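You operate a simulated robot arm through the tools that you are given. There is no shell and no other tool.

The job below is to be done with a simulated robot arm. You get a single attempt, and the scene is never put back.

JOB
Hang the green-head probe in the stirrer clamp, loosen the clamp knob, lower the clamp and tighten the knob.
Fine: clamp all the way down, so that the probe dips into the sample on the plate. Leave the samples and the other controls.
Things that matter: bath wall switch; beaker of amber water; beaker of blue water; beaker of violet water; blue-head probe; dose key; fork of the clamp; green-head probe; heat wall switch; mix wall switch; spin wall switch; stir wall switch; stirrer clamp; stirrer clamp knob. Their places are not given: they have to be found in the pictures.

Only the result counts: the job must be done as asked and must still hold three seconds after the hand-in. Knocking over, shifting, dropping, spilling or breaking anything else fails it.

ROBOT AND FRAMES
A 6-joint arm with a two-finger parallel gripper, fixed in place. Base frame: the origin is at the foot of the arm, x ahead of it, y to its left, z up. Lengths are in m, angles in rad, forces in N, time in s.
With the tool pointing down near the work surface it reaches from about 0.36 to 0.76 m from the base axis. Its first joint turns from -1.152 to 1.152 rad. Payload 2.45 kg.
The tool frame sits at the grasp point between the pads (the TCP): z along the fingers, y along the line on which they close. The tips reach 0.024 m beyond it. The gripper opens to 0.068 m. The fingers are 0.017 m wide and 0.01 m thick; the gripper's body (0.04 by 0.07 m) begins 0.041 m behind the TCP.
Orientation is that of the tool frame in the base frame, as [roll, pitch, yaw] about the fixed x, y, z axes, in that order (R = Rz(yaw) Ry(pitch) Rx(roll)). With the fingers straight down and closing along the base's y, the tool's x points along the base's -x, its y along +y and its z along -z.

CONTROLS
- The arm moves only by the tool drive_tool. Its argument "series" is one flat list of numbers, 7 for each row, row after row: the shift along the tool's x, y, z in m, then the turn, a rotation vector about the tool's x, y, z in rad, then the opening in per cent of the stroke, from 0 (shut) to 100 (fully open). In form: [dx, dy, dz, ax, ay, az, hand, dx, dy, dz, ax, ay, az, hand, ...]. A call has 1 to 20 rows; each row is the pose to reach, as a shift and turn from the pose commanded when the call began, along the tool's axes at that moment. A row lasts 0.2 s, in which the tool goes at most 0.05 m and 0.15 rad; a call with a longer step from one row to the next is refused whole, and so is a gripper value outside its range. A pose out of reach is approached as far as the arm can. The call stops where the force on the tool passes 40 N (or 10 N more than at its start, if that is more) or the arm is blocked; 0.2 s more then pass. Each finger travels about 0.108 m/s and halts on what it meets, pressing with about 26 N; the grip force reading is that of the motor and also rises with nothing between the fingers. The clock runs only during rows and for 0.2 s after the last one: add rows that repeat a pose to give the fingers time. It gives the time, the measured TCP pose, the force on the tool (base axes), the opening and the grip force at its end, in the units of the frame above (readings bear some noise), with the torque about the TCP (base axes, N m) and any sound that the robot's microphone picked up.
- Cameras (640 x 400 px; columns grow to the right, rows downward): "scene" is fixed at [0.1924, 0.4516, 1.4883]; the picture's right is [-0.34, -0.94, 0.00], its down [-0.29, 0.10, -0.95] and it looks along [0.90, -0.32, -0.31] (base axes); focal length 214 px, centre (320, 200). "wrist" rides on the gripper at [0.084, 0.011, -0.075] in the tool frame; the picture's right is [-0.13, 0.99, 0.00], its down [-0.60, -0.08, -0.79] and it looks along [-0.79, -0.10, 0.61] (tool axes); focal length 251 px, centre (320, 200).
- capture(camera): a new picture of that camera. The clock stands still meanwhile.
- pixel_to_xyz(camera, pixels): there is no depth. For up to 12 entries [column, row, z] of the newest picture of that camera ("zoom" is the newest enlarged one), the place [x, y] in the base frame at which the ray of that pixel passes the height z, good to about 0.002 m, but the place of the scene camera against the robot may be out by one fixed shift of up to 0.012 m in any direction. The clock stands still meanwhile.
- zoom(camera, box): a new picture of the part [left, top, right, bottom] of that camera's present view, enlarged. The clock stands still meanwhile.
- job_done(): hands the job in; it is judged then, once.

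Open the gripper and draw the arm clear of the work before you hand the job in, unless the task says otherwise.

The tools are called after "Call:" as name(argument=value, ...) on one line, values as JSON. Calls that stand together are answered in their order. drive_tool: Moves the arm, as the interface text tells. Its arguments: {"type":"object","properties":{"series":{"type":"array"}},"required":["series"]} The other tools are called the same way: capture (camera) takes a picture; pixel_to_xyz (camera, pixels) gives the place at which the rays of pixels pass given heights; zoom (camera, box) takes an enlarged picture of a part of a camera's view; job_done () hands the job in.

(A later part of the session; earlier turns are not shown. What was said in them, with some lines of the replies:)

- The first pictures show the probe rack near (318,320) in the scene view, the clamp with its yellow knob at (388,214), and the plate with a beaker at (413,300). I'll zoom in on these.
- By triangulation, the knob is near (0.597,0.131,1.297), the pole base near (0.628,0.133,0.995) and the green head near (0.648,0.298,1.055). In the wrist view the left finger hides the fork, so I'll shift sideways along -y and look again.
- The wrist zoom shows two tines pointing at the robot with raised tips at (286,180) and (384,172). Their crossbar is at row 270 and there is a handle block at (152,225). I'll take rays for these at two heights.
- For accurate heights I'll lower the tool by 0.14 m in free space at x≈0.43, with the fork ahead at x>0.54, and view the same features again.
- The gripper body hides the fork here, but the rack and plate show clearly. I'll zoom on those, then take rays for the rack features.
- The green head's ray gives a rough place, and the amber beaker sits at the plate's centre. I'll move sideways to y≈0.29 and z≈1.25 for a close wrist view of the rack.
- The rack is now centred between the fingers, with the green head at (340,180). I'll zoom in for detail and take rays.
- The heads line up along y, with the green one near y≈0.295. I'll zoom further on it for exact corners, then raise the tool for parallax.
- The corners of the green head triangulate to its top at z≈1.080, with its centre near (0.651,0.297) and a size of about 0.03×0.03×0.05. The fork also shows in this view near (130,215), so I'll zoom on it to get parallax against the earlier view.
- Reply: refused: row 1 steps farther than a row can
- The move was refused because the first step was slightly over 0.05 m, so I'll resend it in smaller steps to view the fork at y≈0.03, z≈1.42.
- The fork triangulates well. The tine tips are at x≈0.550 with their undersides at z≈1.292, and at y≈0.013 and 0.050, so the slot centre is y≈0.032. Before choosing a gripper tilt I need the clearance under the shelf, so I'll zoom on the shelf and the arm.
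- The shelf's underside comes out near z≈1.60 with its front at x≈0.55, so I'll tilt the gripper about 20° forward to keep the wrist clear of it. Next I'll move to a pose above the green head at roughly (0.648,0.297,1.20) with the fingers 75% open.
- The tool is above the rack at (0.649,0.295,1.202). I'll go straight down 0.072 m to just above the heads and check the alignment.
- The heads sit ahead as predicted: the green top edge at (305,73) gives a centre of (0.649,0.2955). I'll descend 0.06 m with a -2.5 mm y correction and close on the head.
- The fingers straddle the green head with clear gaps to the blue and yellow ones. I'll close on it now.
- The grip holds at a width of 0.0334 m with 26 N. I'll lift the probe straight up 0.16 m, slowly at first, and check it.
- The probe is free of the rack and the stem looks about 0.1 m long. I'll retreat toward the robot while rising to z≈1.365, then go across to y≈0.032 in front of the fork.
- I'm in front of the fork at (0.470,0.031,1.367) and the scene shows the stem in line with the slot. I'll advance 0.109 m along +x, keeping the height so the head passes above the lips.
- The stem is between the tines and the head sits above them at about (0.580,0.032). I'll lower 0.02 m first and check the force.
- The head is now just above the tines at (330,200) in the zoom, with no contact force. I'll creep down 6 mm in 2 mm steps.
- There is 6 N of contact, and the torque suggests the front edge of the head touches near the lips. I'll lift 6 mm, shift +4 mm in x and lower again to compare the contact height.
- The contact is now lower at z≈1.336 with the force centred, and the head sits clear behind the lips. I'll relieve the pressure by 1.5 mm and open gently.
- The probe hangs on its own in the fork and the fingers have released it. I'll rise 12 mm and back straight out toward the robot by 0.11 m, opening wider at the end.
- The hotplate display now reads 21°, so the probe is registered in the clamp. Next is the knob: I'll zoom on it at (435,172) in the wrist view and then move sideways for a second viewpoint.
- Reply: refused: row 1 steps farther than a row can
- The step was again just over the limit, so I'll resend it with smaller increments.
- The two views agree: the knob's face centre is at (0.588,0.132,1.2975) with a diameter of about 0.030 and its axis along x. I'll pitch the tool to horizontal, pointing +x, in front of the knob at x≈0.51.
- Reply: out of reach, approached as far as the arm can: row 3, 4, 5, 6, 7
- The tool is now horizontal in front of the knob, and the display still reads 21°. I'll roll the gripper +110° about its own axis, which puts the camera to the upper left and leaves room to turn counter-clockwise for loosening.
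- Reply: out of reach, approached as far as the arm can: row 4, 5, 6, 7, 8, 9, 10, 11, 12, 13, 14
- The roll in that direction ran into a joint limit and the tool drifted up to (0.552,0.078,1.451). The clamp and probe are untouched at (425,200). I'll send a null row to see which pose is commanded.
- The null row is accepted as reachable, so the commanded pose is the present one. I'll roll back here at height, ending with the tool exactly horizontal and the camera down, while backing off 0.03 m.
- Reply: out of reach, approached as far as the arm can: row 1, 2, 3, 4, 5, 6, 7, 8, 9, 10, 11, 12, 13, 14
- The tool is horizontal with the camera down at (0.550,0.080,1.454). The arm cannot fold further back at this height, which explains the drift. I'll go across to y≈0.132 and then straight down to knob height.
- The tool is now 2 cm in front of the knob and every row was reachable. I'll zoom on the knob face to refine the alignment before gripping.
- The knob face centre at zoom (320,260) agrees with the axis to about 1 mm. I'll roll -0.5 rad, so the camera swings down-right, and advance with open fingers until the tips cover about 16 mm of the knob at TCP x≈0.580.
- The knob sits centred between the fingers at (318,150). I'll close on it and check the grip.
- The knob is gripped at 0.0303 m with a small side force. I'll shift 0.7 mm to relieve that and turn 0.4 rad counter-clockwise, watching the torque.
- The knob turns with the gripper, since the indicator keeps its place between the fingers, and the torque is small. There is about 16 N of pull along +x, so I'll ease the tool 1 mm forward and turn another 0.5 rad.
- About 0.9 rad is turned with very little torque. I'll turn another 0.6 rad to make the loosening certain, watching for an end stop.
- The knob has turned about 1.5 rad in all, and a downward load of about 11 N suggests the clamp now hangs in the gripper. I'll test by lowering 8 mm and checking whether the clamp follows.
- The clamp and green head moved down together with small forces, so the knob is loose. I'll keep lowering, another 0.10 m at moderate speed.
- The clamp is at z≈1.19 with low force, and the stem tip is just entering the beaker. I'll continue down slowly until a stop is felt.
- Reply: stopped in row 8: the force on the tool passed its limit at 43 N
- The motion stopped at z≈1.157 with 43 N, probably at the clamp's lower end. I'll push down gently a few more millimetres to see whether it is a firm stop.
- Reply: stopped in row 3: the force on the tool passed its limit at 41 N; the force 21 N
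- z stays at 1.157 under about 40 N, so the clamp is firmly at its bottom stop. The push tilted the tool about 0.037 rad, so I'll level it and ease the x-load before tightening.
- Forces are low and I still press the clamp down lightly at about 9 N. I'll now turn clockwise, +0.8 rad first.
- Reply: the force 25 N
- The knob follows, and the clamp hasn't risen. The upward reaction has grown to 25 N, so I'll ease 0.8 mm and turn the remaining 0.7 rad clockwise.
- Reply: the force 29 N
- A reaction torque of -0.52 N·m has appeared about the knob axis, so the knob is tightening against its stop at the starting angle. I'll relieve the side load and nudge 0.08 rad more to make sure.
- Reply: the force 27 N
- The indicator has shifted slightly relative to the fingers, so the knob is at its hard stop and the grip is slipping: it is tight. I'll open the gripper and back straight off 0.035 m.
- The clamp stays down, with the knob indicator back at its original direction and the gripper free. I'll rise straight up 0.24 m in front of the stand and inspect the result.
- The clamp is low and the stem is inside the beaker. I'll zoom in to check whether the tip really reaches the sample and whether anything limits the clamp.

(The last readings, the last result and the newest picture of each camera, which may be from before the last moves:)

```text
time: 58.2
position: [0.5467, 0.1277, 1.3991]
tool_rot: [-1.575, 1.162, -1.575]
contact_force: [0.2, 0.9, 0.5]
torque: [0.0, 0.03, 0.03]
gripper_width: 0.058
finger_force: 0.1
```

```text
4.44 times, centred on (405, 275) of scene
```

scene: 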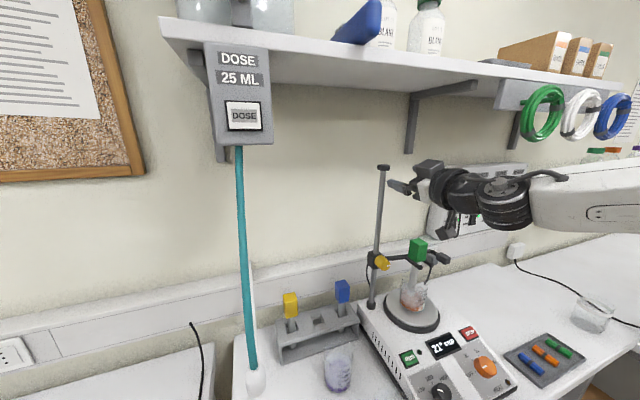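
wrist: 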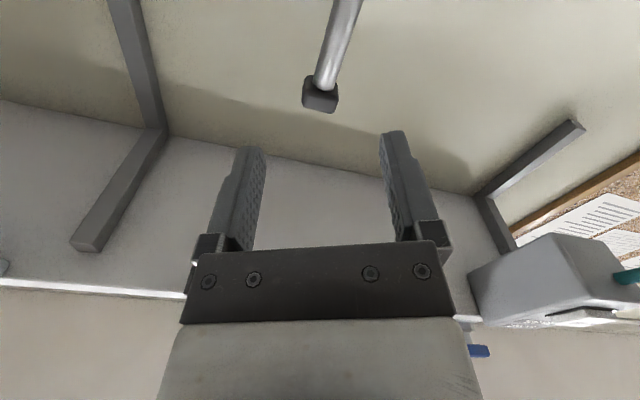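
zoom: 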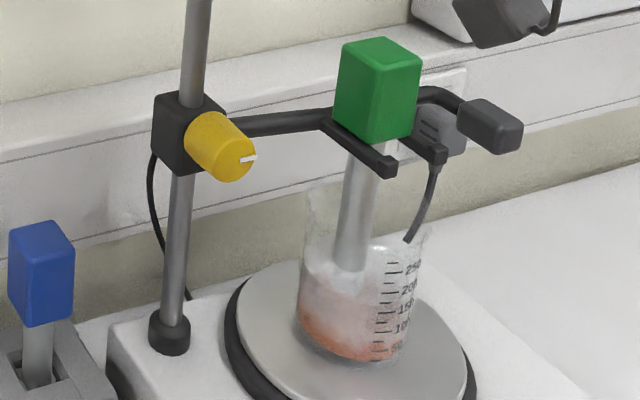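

The stem tip is at (298,238) in the zoom, inside the liquid, and the clamp rests at its lower stop with the knob tight. I'll fully open the gripper, shift away from the pole and let a second pass to confirm everything holds.

Call:
drive_tool(series=[-0.01, -0.02, 0, 0, 0, 0, 100, -0.01, -0.04, 0, 0, 0, 0, 100, -0.01, -0.06, 0, 0, 0, 0, 100, -0.01, -0.06, 0, 0, 0, 0, 100, -0.01, -0.06, 0, 0, 0, 0, 100, -0.01, -0.06, 0, 0, 0, 0, 100])

Call:
capture(camera="scene")

Call:
zoom(camera="scene", box=[355, 230, 455, 320])

```text
time: 59.6
position: [0.5496, 0.0761, 1.4308]
tool_rot: [-1.576, 1.162, -1.577]
contact_force: [-0.8, 0.3, -0.4]
torque: [-0.02, -0.01, 0.01]
gripper_width: 0.0682
finger_force: 0.0
```

```text
taken
```

scene: 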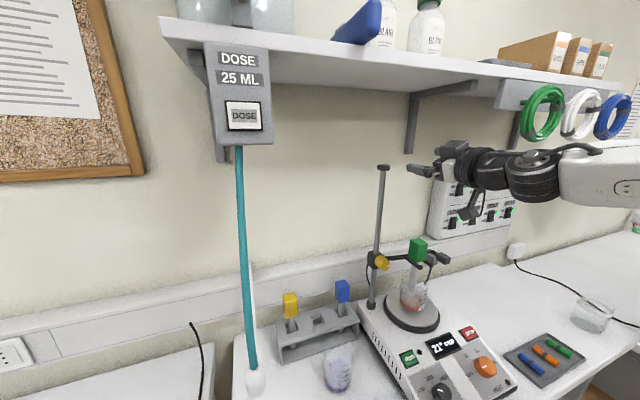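

```text
4.44 times, centred on (405, 275) of scene
```

zoom: 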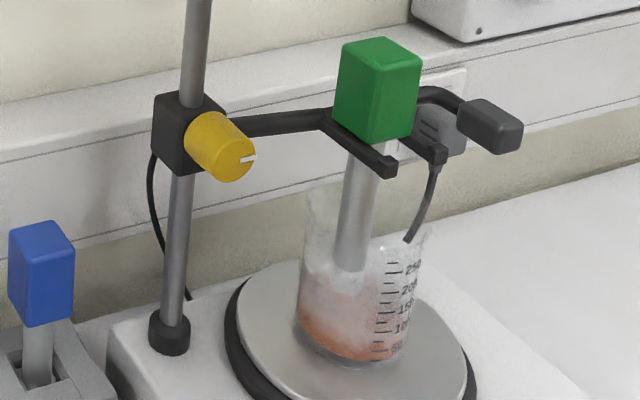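

The scene hasn't changed since release: the probe hangs in the fork and dips into the amber sample, the clamp is at its lower stop with the knob tight, and the gripper is open and clear. I'm handing the job in.

Call:
job_done()

```text
The job is handed in.
```

I hung the green-head probe in the clamp fork, lowered the clamp to its bottom stop, tightened the knob and handed the job in. The result of the judging has not come back to me.

- **Probe:** it rests behind the raised tips of the fork, and the last pictures show the stem tip inside the amber sample. The hotplate display went from blank to 21° once the probe was in the fork.
- **Clamp:** I loosened the knob about 1.5 rad and lowered the clamp 0.14 m. It then stopped hard and did not move under about 40 N.
- **Knob:** I turned it back to its starting angle, where it resisted at about 0.5 N·m and the gripper began to slip on it. I took that as tight and did not test it by pulling the clamp up.
- **Everything else:** I didn't touch the samples, the other probes or the other controls, and the pictures show them where they were.

While lining up on the knob, the arm ran into a joint limit and drifted up to 0.15 m off course above the fork. The forces stayed near zero, and the pictures afterwards showed the clamp and probe undisturbed.

The gripper is open and the arm is clear of the work, above the fork.
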